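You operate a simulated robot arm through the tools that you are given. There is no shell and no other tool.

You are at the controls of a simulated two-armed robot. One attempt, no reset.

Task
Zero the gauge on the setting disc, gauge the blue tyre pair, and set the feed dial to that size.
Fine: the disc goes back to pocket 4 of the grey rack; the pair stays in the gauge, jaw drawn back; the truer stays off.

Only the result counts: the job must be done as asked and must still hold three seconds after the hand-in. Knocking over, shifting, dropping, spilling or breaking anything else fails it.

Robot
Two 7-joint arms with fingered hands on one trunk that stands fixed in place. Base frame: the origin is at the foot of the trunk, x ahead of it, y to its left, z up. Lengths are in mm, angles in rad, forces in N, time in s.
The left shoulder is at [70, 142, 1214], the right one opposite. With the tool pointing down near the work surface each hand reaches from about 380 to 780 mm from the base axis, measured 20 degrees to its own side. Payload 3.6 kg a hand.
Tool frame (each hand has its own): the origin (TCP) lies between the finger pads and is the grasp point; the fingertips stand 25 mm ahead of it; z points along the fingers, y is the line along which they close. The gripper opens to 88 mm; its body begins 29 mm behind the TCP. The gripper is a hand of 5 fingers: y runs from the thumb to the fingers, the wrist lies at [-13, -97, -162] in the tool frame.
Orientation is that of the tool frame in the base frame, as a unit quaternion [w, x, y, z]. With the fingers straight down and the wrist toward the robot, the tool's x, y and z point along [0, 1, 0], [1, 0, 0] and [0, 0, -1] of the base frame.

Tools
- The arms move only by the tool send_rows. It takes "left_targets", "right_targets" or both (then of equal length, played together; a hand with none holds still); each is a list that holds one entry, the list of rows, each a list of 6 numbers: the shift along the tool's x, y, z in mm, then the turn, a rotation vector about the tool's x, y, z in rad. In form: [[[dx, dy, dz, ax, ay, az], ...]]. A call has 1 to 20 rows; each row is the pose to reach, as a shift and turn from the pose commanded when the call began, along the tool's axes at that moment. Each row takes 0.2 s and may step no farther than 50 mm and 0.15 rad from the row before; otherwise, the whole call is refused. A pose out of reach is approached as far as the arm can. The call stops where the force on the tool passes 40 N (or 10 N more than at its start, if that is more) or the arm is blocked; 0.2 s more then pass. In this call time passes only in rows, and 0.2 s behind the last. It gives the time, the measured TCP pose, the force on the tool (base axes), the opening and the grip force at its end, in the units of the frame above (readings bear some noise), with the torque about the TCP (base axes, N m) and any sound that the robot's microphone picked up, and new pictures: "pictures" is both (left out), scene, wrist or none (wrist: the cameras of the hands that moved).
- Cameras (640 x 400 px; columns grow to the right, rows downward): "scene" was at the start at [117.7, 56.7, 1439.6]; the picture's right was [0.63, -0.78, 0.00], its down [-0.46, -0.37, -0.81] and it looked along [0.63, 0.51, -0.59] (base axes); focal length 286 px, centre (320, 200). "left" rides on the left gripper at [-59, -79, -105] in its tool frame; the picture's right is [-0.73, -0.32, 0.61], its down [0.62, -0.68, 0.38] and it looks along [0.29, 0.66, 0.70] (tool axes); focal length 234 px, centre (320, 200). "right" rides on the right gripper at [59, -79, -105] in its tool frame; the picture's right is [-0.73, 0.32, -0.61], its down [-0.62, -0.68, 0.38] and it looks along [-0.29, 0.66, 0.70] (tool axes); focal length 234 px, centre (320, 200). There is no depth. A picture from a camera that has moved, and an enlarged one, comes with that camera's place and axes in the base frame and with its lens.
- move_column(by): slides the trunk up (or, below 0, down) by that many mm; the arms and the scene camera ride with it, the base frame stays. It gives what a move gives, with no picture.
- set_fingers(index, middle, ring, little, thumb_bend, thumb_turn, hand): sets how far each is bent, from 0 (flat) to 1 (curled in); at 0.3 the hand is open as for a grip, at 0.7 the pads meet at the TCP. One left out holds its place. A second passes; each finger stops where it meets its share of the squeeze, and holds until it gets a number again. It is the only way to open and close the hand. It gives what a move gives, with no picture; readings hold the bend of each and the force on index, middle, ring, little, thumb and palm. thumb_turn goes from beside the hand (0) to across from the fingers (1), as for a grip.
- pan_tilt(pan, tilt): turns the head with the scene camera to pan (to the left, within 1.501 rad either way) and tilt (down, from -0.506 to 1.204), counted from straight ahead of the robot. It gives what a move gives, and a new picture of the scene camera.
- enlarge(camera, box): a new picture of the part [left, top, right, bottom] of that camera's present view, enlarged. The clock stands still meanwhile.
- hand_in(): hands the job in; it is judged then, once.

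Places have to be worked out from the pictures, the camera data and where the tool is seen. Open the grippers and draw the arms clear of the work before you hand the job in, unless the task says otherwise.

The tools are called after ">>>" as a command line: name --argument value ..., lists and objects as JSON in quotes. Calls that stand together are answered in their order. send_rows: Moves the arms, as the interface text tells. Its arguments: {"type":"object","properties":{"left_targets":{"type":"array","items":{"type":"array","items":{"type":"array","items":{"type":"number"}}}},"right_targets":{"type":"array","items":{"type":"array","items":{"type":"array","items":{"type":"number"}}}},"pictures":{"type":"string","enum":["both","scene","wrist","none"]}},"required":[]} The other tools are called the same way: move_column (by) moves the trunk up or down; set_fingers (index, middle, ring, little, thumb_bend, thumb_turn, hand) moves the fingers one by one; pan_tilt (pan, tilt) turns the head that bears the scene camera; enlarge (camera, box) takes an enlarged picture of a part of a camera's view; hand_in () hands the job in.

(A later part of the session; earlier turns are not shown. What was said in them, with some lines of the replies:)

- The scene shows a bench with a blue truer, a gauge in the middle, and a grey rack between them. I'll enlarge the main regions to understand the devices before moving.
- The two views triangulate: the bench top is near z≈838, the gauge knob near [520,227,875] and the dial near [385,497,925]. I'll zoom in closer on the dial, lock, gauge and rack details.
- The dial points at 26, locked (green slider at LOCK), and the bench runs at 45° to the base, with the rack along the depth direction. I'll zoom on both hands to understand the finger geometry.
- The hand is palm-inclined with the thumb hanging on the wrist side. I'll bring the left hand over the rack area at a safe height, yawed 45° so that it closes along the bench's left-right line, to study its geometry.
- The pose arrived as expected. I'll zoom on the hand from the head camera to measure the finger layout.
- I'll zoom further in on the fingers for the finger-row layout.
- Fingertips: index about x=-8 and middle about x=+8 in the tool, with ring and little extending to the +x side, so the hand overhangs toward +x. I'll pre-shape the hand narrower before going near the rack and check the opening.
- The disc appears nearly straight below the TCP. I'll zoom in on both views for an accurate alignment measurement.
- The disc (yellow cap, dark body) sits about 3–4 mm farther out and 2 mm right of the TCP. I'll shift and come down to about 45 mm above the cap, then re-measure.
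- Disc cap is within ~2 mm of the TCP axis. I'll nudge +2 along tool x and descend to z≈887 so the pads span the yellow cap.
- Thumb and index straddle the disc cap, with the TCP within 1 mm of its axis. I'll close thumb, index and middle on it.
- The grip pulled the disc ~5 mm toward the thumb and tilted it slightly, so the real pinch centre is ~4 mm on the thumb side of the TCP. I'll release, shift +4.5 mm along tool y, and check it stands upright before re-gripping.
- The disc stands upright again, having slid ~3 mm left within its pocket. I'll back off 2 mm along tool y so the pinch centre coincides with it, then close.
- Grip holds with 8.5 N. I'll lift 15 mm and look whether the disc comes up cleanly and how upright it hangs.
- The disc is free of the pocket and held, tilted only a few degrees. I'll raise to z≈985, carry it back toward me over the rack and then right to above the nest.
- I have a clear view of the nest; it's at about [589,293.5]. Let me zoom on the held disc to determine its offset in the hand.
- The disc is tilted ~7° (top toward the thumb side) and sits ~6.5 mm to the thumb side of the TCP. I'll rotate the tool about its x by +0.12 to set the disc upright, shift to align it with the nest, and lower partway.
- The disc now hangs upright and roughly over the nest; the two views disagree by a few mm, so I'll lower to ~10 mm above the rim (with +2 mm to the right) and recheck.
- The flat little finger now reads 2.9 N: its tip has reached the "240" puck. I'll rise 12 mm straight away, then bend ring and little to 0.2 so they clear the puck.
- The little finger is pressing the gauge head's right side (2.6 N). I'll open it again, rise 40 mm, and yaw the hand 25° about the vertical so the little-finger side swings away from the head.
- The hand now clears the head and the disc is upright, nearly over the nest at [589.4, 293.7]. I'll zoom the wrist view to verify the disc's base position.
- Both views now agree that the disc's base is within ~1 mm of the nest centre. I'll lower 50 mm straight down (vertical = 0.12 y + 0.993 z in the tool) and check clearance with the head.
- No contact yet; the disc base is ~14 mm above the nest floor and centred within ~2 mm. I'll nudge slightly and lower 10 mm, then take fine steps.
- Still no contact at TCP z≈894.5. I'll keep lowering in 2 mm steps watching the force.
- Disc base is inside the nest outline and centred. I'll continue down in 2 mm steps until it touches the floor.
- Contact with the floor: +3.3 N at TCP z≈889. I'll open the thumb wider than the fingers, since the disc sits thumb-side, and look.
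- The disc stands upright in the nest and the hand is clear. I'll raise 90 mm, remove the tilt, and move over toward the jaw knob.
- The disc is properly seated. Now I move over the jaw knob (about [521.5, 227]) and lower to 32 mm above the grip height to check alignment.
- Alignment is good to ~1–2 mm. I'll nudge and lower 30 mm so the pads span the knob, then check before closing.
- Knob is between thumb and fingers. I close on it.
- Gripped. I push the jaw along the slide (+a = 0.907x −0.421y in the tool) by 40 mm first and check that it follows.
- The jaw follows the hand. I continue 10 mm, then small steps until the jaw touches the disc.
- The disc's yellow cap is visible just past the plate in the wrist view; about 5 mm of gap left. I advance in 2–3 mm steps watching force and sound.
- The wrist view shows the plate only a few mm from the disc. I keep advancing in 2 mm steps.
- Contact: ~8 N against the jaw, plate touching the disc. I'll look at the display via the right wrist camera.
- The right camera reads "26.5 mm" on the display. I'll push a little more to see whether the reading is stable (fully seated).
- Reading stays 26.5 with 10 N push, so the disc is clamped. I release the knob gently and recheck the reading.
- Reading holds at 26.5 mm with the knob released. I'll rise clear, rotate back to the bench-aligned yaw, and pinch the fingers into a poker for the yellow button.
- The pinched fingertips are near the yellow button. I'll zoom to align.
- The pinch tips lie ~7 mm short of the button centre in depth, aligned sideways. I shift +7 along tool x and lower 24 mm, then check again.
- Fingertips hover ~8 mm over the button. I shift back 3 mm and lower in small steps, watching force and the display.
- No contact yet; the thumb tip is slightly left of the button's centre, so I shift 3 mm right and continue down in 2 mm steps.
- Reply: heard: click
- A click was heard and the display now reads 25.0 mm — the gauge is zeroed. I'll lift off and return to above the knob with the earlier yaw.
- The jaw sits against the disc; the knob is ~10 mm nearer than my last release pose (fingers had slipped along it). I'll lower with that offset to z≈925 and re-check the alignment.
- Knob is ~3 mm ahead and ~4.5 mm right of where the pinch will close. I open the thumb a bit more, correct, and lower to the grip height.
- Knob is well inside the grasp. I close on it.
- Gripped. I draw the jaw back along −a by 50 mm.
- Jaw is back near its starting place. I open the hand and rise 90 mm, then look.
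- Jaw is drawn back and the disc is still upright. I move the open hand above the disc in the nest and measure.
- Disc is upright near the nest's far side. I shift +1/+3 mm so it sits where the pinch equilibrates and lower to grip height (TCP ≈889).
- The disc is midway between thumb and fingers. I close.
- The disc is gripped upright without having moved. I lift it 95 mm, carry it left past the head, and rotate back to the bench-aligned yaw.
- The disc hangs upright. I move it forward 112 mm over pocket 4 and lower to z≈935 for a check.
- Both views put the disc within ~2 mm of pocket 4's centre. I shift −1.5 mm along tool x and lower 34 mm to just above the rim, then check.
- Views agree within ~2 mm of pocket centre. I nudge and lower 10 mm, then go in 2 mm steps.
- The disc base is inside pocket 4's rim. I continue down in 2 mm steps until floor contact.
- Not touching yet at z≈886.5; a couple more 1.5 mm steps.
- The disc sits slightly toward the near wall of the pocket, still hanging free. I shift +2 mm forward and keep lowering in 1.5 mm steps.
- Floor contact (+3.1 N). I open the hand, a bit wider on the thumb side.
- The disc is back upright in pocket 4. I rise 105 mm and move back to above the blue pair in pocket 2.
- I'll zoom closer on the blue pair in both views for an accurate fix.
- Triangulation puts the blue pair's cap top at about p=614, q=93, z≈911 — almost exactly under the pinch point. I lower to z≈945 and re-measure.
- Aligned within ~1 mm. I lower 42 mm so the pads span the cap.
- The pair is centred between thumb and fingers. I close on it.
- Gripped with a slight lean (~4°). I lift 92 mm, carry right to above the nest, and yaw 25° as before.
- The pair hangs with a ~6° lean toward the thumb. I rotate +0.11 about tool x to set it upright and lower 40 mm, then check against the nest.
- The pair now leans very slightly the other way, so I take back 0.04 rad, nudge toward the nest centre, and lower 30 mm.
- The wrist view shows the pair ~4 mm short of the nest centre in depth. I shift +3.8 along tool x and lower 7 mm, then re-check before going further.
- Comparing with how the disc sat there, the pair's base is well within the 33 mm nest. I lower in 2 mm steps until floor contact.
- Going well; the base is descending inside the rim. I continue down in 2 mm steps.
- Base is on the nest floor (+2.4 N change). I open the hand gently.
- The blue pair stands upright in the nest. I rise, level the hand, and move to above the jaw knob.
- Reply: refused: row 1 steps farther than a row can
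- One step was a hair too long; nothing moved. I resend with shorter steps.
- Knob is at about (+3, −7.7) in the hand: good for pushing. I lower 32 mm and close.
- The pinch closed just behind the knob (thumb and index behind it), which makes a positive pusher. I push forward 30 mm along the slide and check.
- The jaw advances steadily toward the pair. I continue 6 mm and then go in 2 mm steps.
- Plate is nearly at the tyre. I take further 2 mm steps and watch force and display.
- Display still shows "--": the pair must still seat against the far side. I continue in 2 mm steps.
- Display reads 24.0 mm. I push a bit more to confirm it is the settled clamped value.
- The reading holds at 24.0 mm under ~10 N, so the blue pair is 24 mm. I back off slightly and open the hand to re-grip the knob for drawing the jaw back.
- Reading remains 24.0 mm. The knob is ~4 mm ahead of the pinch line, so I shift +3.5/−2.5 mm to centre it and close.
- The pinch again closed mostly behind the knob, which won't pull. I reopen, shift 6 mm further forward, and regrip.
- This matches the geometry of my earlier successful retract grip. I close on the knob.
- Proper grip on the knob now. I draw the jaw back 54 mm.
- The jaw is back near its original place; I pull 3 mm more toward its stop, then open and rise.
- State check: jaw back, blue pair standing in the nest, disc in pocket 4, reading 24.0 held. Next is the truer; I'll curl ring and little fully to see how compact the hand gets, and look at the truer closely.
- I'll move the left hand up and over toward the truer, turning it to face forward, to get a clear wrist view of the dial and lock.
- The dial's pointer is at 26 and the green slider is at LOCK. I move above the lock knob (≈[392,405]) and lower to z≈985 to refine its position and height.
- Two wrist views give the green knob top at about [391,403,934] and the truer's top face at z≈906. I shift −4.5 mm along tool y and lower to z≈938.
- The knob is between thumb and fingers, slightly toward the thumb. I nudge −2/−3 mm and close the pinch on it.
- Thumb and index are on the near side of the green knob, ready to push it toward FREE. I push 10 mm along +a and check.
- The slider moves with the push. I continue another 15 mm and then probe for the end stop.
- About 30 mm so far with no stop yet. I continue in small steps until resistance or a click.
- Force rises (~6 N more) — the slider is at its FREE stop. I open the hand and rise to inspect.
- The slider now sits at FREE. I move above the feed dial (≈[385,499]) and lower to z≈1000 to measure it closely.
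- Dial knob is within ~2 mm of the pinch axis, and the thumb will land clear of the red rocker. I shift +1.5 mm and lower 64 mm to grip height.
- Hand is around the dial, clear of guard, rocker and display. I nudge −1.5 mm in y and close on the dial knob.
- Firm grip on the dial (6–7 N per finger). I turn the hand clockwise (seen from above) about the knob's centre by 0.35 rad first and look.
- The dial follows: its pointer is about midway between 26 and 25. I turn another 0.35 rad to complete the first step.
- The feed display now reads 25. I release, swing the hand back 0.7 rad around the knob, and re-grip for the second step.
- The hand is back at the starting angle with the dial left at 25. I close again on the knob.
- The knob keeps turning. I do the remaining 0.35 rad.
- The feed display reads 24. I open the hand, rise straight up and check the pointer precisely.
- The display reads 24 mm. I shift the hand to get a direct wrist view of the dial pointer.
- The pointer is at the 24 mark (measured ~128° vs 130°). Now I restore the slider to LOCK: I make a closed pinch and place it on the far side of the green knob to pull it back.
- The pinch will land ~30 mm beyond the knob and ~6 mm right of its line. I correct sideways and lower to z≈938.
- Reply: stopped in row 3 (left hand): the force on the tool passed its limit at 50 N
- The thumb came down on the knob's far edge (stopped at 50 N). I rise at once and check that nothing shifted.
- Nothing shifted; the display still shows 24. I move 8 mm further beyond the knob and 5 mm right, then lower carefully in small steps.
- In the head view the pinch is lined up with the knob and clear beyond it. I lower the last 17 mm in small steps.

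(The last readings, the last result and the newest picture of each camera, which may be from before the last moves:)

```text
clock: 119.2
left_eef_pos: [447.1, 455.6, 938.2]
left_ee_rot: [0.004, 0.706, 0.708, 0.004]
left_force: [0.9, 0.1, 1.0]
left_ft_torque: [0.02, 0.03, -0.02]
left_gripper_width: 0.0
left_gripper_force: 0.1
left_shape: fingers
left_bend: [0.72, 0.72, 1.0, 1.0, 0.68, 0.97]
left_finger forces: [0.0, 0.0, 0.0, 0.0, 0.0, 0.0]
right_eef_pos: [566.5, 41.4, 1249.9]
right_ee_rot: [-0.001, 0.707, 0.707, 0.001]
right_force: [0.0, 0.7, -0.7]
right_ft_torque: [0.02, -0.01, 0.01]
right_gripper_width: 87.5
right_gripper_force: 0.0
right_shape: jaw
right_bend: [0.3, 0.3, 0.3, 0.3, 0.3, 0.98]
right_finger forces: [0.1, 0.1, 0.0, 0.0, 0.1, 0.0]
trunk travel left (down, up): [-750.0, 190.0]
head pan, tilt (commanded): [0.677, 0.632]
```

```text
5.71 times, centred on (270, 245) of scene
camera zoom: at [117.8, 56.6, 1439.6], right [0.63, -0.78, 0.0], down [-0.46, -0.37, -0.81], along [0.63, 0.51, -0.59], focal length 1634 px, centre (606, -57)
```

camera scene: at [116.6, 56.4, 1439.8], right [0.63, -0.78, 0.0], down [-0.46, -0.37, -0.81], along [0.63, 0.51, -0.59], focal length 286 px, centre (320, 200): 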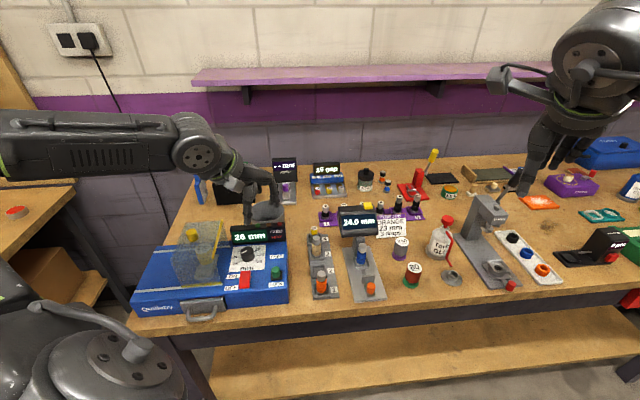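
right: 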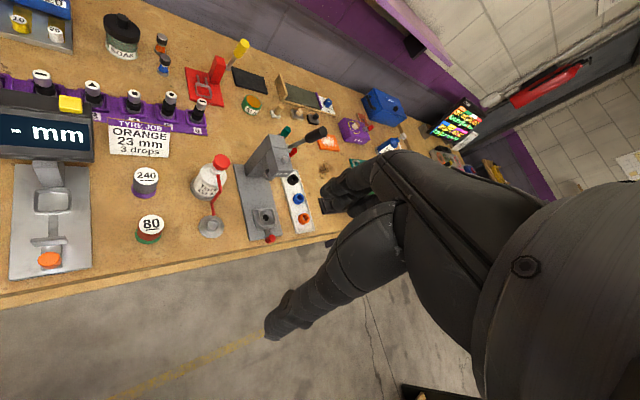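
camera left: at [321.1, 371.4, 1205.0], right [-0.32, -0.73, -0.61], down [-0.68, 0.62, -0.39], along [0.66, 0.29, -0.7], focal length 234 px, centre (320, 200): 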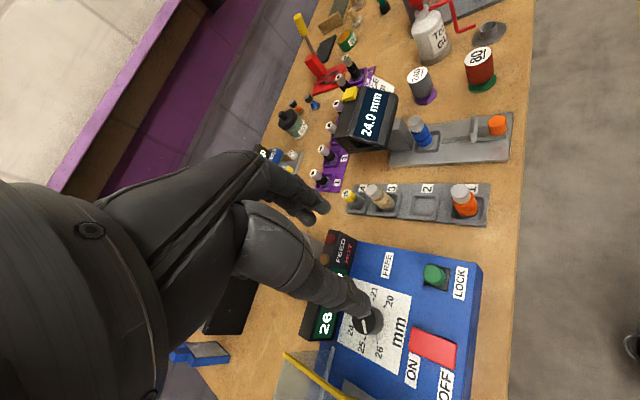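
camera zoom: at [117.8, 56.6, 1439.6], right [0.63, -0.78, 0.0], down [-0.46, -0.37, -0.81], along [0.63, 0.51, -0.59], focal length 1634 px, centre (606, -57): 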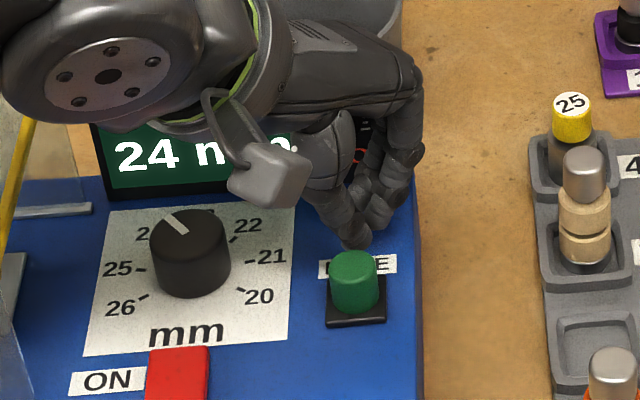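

The pinch is behind the knob. I pull toward LOCK (−a) 20 mm and check it follows.

>>> send_rows --left_targets '[[[-2.8, -2.8, 0, 0, 0, 0], [-5.7, -5.7, 0, 0, 0, 0], [-9.2, -9.2, 0, 0, 0, 0], [-14.1, -14.1, 0, 0, 0, 0]]]' --pictures "none"

>>> enlarge --camera "left" --box '[250, 160, 420, 310]'

>>> enlarge --camera "scene" --box '[240, 210, 300, 290]'

```text
clock: 120.2
left_eef_pos: [433.1, 440.6, 939.3]
left_ee_rot: [0.004, 0.707, 0.707, 0.005]
left_force: [0.4, 0.5, 0.6]
left_ft_torque: [-0.01, 0.03, 0.0]
left_gripper_width: 0.1
left_gripper_force: 0.6
left_shape: fingers
left_bend: [0.72, 0.72, 1.0, 1.0, 0.68, 0.98]
left_finger forces: [0.0, 0.0, 0.0, 0.0, 1.0, 0.1]
right_eef_pos: [566.3, 40.9, 1249.8]
right_ee_rot: [-0.001, 0.707, 0.707, 0.001]
right_force: [-0.7, -0.2, 1.2]
right_ft_torque: [0.02, -0.01, -0.02]
right_gripper_width: 87.7
right_gripper_force: 0.0
right_shape: jaw
right_bend: [0.3, 0.3, 0.3, 0.3, 0.3, 0.98]
right_finger forces: [0.0, 0.1, 0.0, 0.1, 0.1, 0.0]
trunk travel left (down, up): [-750.0, 190.0]
head pan, tilt (commanded): [0.677, 0.632]
```

```text
2.67 times, centred on (335, 235) of left
camera zoom: at [353.5, 380.6, 1043.3], right [-0.31, -0.72, -0.61], down [-0.68, 0.62, -0.39], along [0.67, 0.29, -0.69], focal length 624 px, centre (280, 107)
```

zoom: 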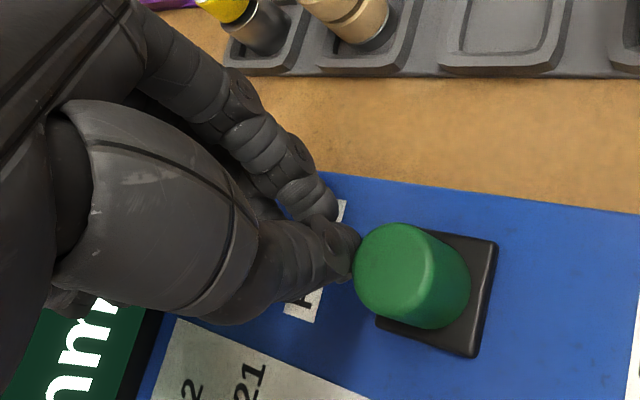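

```text
5.00 times, centred on (270, 250) of scene
camera zoom: at [117.7, 56.5, 1439.6], right [0.63, -0.78, 0.0], down [-0.46, -0.37, -0.81], along [0.63, 0.51, -0.59], focal length 1429 px, centre (570, -50)
```

zoom: 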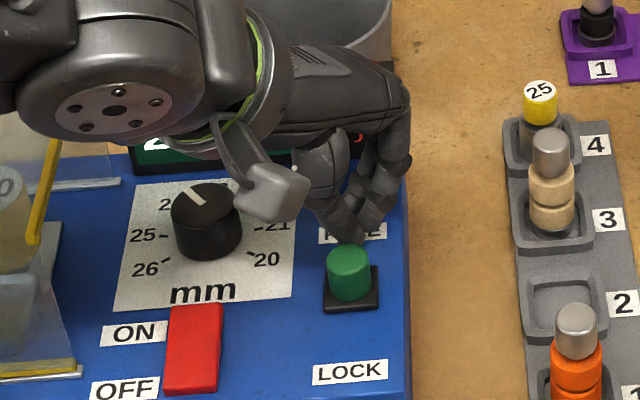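

The slider follows smoothly. I continue pulling 18 mm, then probe for the stop.

>>> send_rows --left_targets '[[[-4.2, -4.2, 0, 0, 0, 0], [-8.5, -8.5, 0, 0, 0, 0], [-12.7, -12.7, 0, 0, 0, 0]]]' --pictures "none"

>>> send_rows --left_targets '[[[-2.1, -2.1, 0, 0, 0, 0], [-4.2, -4.2, 0, 0, 0, 0]]]' --pictures "none"

>>> enlarge --camera "left" --box '[250, 160, 420, 310]'

>>> enlarge --camera "scene" --box '[240, 210, 300, 290]'

```text
clock: 121.0
left_eef_pos: [421.6, 428.1, 938.7]
left_ee_rot: [0.004, 0.706, 0.708, 0.005]
left_force: [1.0, 0.3, 0.9]
left_ft_torque: [-0.03, 0.0, 0.0]
left_gripper_width: 0.1
left_gripper_force: 1.0
left_shape: fingers
left_bend: [0.72, 0.72, 1.0, 1.0, 0.68, 0.98]
left_finger forces: [0.0, 0.0, 0.0, 0.0, 0.6, 0.0]
right_eef_pos: [565.1, 41.2, 1248.7]
right_ee_rot: [0.0, 0.707, 0.707, 0.002]
right_force: [0.8, 0.2, -1.5]
right_ft_torque: [0.04, -0.02, 0.03]
right_gripper_width: 87.5
right_gripper_force: 0.0
right_shape: jaw
right_bend: [0.3, 0.3, 0.3, 0.3, 0.3, 0.98]
right_finger forces: [0.0, 0.0, 0.0, 0.1, 0.1, 0.0]
trunk travel left (down, up): [-750.0, 190.0]
head pan, tilt (commanded): [0.677, 0.632]
```

```text
clock: 121.6
left_eef_pos: [415.9, 422.8, 938.6]
left_ee_rot: [0.003, 0.707, 0.708, 0.005]
left_force: [0.1, 0.7, 0.7]
left_ft_torque: [0.0, 0.05, 0.02]
left_gripper_width: 0.1
left_gripper_force: 0.5
left_shape: fingers
left_bend: [0.72, 0.72, 1.0, 1.0, 0.68, 0.98]
left_finger forces: [0.0, 0.0, 0.0, 0.0, 0.8, 0.0]
right_eef_pos: [566.0, 41.7, 1250.1]
right_ee_rot: [-0.001, 0.708, 0.706, 0.001]
right_force: [0.7, -0.4, 0.5]
right_ft_torque: [-0.02, -0.01, 0.01]
right_gripper_width: 87.7
right_gripper_force: 0.1
right_shape: jaw
right_bend: [0.3, 0.3, 0.3, 0.3, 0.3, 0.98]
right_finger forces: [0.1, 0.1, 0.1, 0.1, 0.1, 0.0]
trunk travel left (down, up): [-750.0, 190.0]
head pan, tilt (commanded): [0.677, 0.632]
```

```text
2.67 times, centred on (335, 235) of left
camera zoom: at [337.6, 363.8, 1042.7], right [-0.31, -0.73, -0.61], down [-0.68, 0.62, -0.39], along [0.67, 0.29, -0.69], focal length 624 px, centre (280, 107)
```

zoom: 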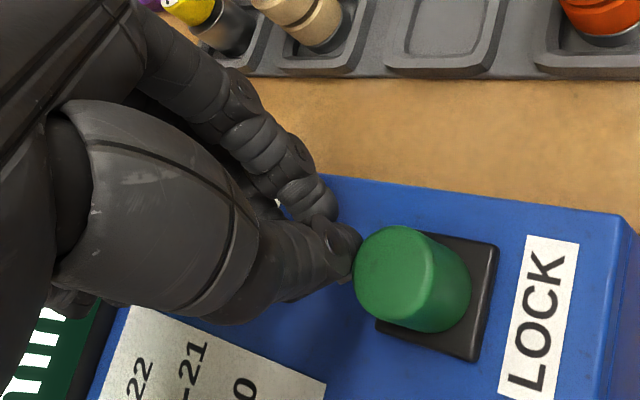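

```text
5.00 times, centred on (270, 250) of scene
camera zoom: at [117.8, 56.8, 1439.6], right [0.63, -0.78, 0.0], down [-0.46, -0.37, -0.81], along [0.63, 0.51, -0.59], focal length 1429 px, centre (570, -50)
```

zoom: 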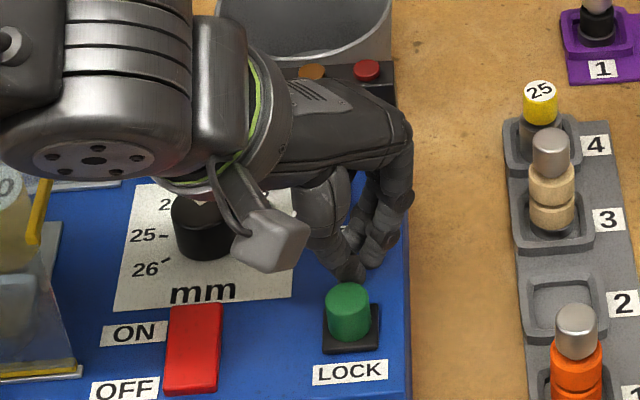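

Almost at LOCK. I take 1.5 mm steps until the stop.

>>> send_rows --left_targets '[[[-1.1, -1.1, 0, 0, 0, 0], [-2.1, -2.1, 0, 0, 0, 0]]]' --pictures "none"

>>> send_rows --left_targets '[[[-1.1, -1.1, 0, 0, 0, 0], [-2.1, -2.1, 0, 0, 0, 0]]]' --pictures "none"

>>> enlarge --camera "left" --box '[250, 160, 420, 310]'

>>> enlarge --camera "scene" --box '[240, 210, 300, 290]'

```text
clock: 122.2
left_eef_pos: [415.3, 422.0, 937.7]
left_ee_rot: [0.003, 0.707, 0.708, 0.006]
left_force: [2.6, 2.1, 2.0]
left_ft_torque: [0.05, -0.03, -0.04]
left_gripper_width: 0.0
left_gripper_force: 1.9
left_shape: fingers
left_bend: [0.72, 0.72, 1.0, 1.0, 0.69, 0.99]
left_finger forces: [0.0, 0.0, 0.0, 0.1, 4.2, 0.0]
right_eef_pos: [566.4, 41.9, 1250.3]
right_ee_rot: [-0.001, 0.707, 0.707, 0.0]
right_force: [0.7, 0.1, 0.1]
right_ft_torque: [-0.02, -0.01, -0.02]
right_gripper_width: 88.0
right_gripper_force: 0.1
right_shape: jaw
right_bend: [0.3, 0.3, 0.3, 0.3, 0.3, 0.98]
right_finger forces: [0.0, 0.1, 0.0, 0.1, 0.0, 0.0]
trunk travel left (down, up): [-750.0, 190.0]
head pan, tilt (commanded): [0.677, 0.632]
```

```text
clock: 122.8
left_eef_pos: [413.4, 420.4, 937.6]
left_ee_rot: [0.004, 0.706, 0.708, 0.005]
left_force: [4.9, 4.4, 0.8]
left_ft_torque: [0.05, -0.06, -0.04]
left_gripper_width: 0.0
left_gripper_force: 3.6
left_shape: fingers
left_bend: [0.72, 0.72, 1.0, 1.0, 0.7, 1.0]
left_finger forces: [0.0, 0.0, 0.0, 0.0, 7.2, 0.0]
right_eef_pos: [567.5, 43.5, 1249.8]
right_ee_rot: [0.0, 0.707, 0.707, 0.0]
right_force: [0.3, 0.0, -0.5]
right_ft_torque: [0.0, 0.01, -0.01]
right_gripper_width: 87.6
right_gripper_force: 0.2
right_shape: jaw
right_bend: [0.3, 0.3, 0.3, 0.3, 0.3, 0.98]
right_finger forces: [0.0, 0.1, 0.0, 0.0, 0.0, 0.1]
trunk travel left (down, up): [-750.0, 190.0]
head pan, tilt (commanded): [0.677, 0.632]
```

```text
2.67 times, centred on (335, 235) of left
camera zoom: at [334.6, 360.7, 1042.6], right [-0.32, -0.73, -0.61], down [-0.68, 0.62, -0.39], along [0.66, 0.29, -0.69], focal length 624 px, centre (280, 107)
```

zoom: 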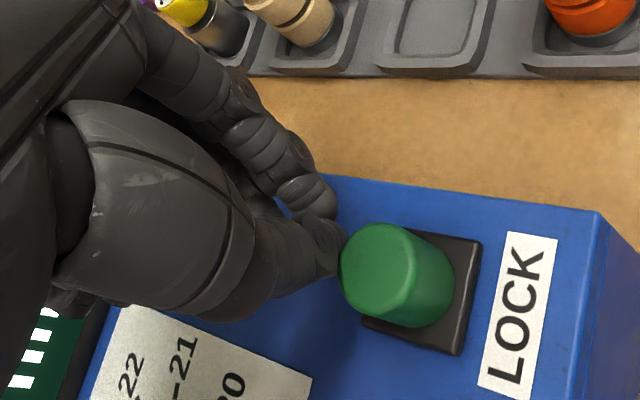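

```text
5.00 times, centred on (270, 250) of scene
camera zoom: at [119.0, 57.8, 1439.5], right [0.63, -0.78, 0.0], down [-0.46, -0.37, -0.81], along [0.63, 0.5, -0.59], focal length 1429 px, centre (570, -50)
```

zoom: 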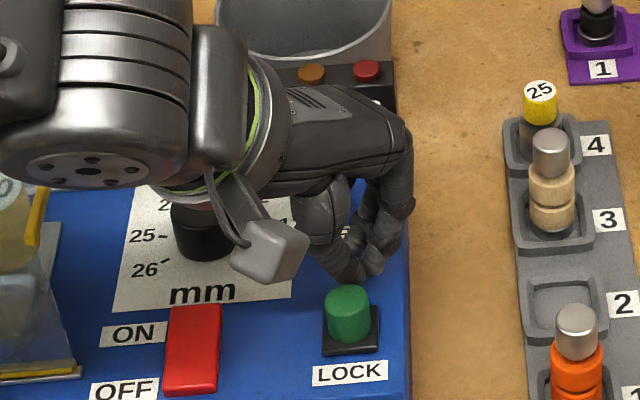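

Resistance at the stop: the slider is back at LOCK. I back off 6 mm forward, rise, and check everything.

>>> send_rows --left_targets '[[[4, 4, 0, 0, 0, 0], [5, 5, -25, 0, 0, 0], [5, 5, -65, 0, 0, 0], [5, 5, -110, 0, 0, 0], [5, 5, -150, 0, 0, 0]]]' --pictures "none"

>>> enlarge --camera "scene" --box '[160, 200, 310, 320]'

>>> enlarge --camera "scene" --box '[225, 220, 295, 295]'

```text
clock: 124.0
left_eef_pos: [416.7, 423.7, 1087.7]
left_ee_rot: [0.004, 0.707, 0.707, 0.005]
left_force: [-0.1, -0.3, 0.2]
left_ft_torque: [-0.01, -0.01, 0.01]
left_gripper_width: 0.2
left_gripper_force: 0.0
left_shape: fingers
left_bend: [0.72, 0.72, 1.0, 1.0, 0.68, 0.98]
left_finger forces: [0.2, 0.1, 0.0, 0.1, 0.0, 0.0]
right_eef_pos: [564.7, 40.9, 1249.8]
right_ee_rot: [0.0, 0.708, 0.706, 0.001]
right_force: [-0.2, 0.0, -0.2]
right_ft_torque: [-0.01, 0.0, 0.0]
right_gripper_width: 87.7
right_gripper_force: 0.1
right_shape: jaw
right_bend: [0.3, 0.3, 0.3, 0.3, 0.3, 0.98]
right_finger forces: [0.0, 0.0, 0.0, 0.0, 0.0, 0.1]
trunk travel left (down, up): [-750.0, 190.0]
head pan, tilt (commanded): [0.677, 0.632]
```

```text
3.33 times, centred on (235, 260) of scene
camera zoom: at [117.1, 56.3, 1439.7], right [0.63, -0.78, 0.0], down [-0.46, -0.37, -0.81], along [0.63, 0.51, -0.59], focal length 953 px, centre (603, 0)
```

zoom: 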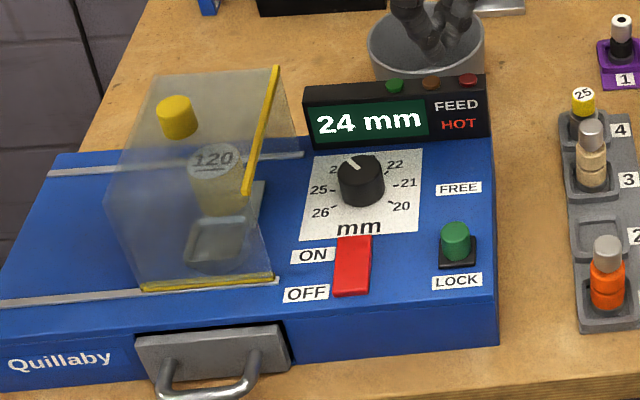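

```text
5.33 times, centred on (260, 258) of scene
camera zoom: at [117.1, 56.3, 1439.7], right [0.63, -0.78, 0.0], down [-0.46, -0.37, -0.81], along [0.63, 0.51, -0.59], focal length 1525 px, centre (640, -107)
```

zoom: 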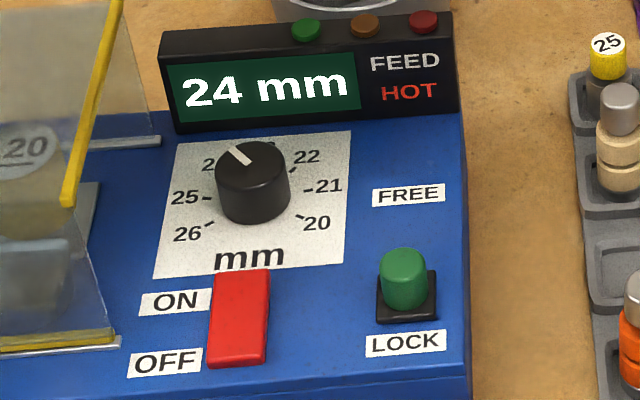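

Feed shows 24 mm, slider at LOCK, rocker still OFF. I withdraw the left arm to its starting pose and open the hand.

>>> send_rows --left_targets '[[[0, 0, -30, 0, 0, 0], [8, -18, -60, 0, 0, 0], [16, -38, -90, 0, 0, 0], [26, -60, -120, 0, 0, 0], [38, -87, -150, 0, 0, 0]]]' --pictures "none"

>>> set_fingers --hand "left" --index 0.3 --middle 0.3 --ring 0.3 --little 0.3 --thumb_bend 0.3

>>> pan_tilt --pan 0.677 --tilt 0.632

>>> enlarge --camera "scene" --box '[290, 180, 450, 310]'

>>> enlarge --camera "scene" --box '[120, 200, 300, 330]'

>>> enlarge --camera "left" --box '[320, 80, 520, 220]'

```text
clock: 125.2
left_eef_pos: [325.1, 462.1, 1237.8]
left_ee_rot: [0.004, 0.707, 0.707, 0.005]
left_force: [0.2, 0.6, 0.6]
left_ft_torque: [0.0, -0.02, 0.03]
left_gripper_width: 0.3
left_gripper_force: 0.0
left_shape: fingers
left_bend: [0.72, 0.72, 1.0, 1.0, 0.68, 0.98]
left_finger forces: [0.0, 0.1, 0.0, 0.0, 0.1, 0.0]
right_eef_pos: [564.0, 41.2, 1249.9]
right_ee_rot: [0.0, 0.707, 0.707, 0.001]
right_force: [-0.9, 0.7, 0.4]
right_ft_torque: [-0.02, -0.04, 0.0]
right_gripper_width: 87.8
right_gripper_force: 0.0
right_shape: jaw
right_bend: [0.3, 0.3, 0.3, 0.3, 0.3, 0.98]
right_finger forces: [0.0, 0.0, 0.0, 0.1, 0.1, 0.0]
trunk travel left (down, up): [-750.0, 190.0]
head pan, tilt (commanded): [0.677, 0.632]
```

```text
clock: 126.2
left_eef_pos: [326.1, 460.6, 1236.7]
left_ee_rot: [0.004, 0.707, 0.707, 0.005]
left_force: [-0.1, 0.9, -0.4]
left_ft_torque: [0.04, -0.02, 0.02]
left_gripper_width: 84.4
left_gripper_force: 0.0
left_shape: fingers
left_bend: [0.3, 0.3, 0.3, 0.3, 0.3, 0.98]
left_finger forces: [0.1, 0.0, 0.0, 0.1, 0.1, 0.0]
right_eef_pos: [566.4, 40.7, 1249.7]
right_ee_rot: [0.0, 0.707, 0.707, 0.0]
right_force: [-0.4, -0.3, 0.7]
right_ft_torque: [-0.02, 0.02, -0.01]
right_gripper_width: 87.9
right_gripper_force: 0.2
right_shape: jaw
right_bend: [0.3, 0.3, 0.3, 0.3, 0.3, 0.98]
right_finger forces: [0.0, 0.0, 0.0, 0.0, 0.0, 0.1]
trunk travel left (down, up): [-750.0, 190.0]
head pan, tilt (commanded): [0.677, 0.632]
```

```text
clock: 126.8
left_eef_pos: [327.0, 461.1, 1236.3]
left_ee_rot: [0.004, 0.707, 0.707, 0.004]
left_force: [0.3, -0.2, 0.2]
left_ft_torque: [-0.01, -0.01, 0.03]
left_gripper_width: 84.3
left_gripper_force: 0.0
left_shape: fingers
left_bend: [0.3, 0.3, 0.3, 0.3, 0.3, 0.98]
left_finger forces: [0.0, 0.1, 0.0, 0.1, 0.1, 0.0]
right_eef_pos: [565.8, 41.7, 1249.2]
right_ee_rot: [0.0, 0.707, 0.708, 0.001]
right_force: [-0.8, 0.1, -0.6]
right_ft_torque: [0.0, 0.02, 0.0]
right_gripper_width: 87.7
right_gripper_force: 0.0
right_shape: jaw
right_bend: [0.3, 0.3, 0.3, 0.3, 0.3, 0.98]
right_finger forces: [0.1, 0.1, 0.0, 0.1, 0.0, 0.0]
trunk travel left (down, up): [-750.0, 190.0]
head pan, tilt (commanded): [0.677, 0.632]
camera scene: at [117.6, 56.7, 1439.7], right [0.63, -0.78, 0.0], down [-0.46, -0.37, -0.81], along [0.63, 0.51, -0.59], focal length 286 px, centre (320, 200)
```

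scene: 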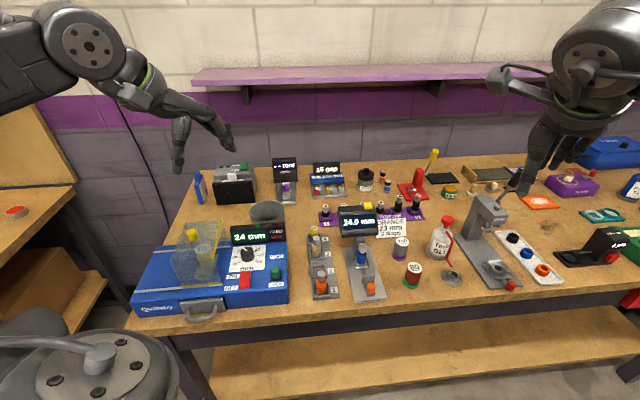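

```text
3.08 times, centred on (370, 245) of scene
camera zoom: at [117.6, 56.7, 1439.7], right [0.63, -0.78, 0.0], down [-0.46, -0.37, -0.81], along [0.63, 0.51, -0.59], focal length 880 px, centre (166, 62)
```

zoom: 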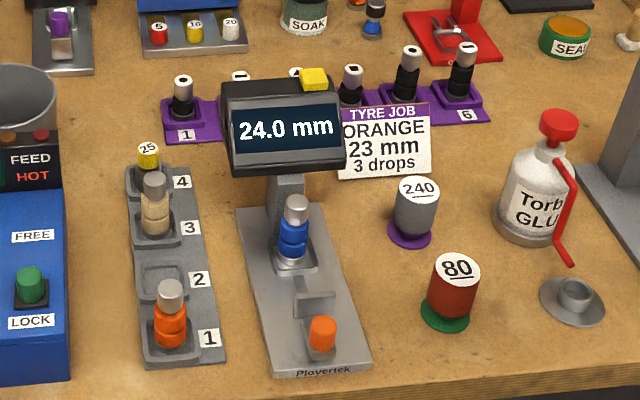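

```text
3.08 times, centred on (210, 265) of scene
camera zoom: at [117.6, 56.7, 1439.7], right [0.63, -0.78, 0.0], down [-0.46, -0.37, -0.81], along [0.63, 0.51, -0.59], focal length 880 px, centre (658, 0)
```

zoom: 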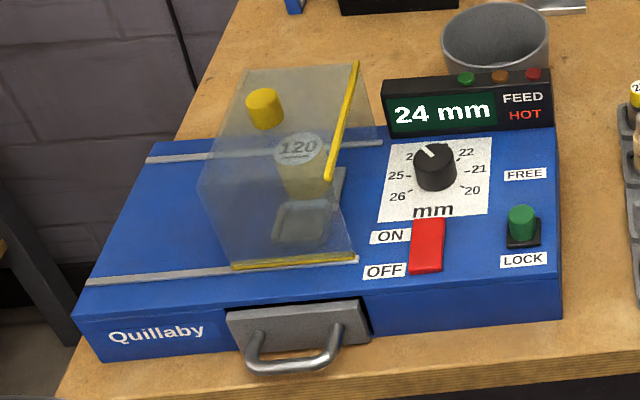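

```text
2.86 times, centred on (420, 150) of left
camera zoom: at [247.0, 401.5, 1341.2], right [-0.31, -0.72, -0.61], down [-0.68, 0.62, -0.39], along [0.67, 0.29, -0.69], focal length 669 px, centre (34, 343)
```

zoom: 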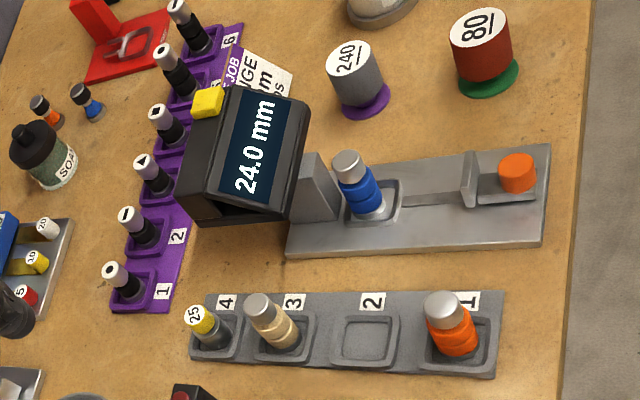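

All is as asked: gauge zeroed on the 25 disc, disc upright in pocket 4, blue pair (24.0 mm) standing in the gauge with the jaw back, feed at 24 mm and relocked, truer off, other objects in place, arms clear and hands open. I hand the job in.

>>> hand_in

```text
The job is handed in.
```

The job is done and handed in. I don't have the judge's result.

- **Gauge:** zeroed on the 25 mm disc. It read 26.5 mm before zeroing and 25.0 mm after, with a click.
- **Blue pair:** it gauged 24.0 mm, and the reading held under about 10 N. The pair stands upright in the gauge with the jaw drawn back.
- **Setting disc:** back upright in pocket 4 of the grey rack.
- **Feed dial:** set from 26 to 24 mm, and the truer's display shows 24 mm. I moved the lock to FREE to turn the dial and then returned it to LOCK, where I found it.
- **Truer:** its ON/OFF switch was not touched and stays at OFF.

There were unplanned contacts along the way. The little finger pressed the gauge area twice at under 3 N, once against the side of its head. The thumb also came down on the green lock knob, and the move stopped at 50 N. In the final pictures nothing else had moved from its starting place. Both arms are clear of the bench with the hands open.
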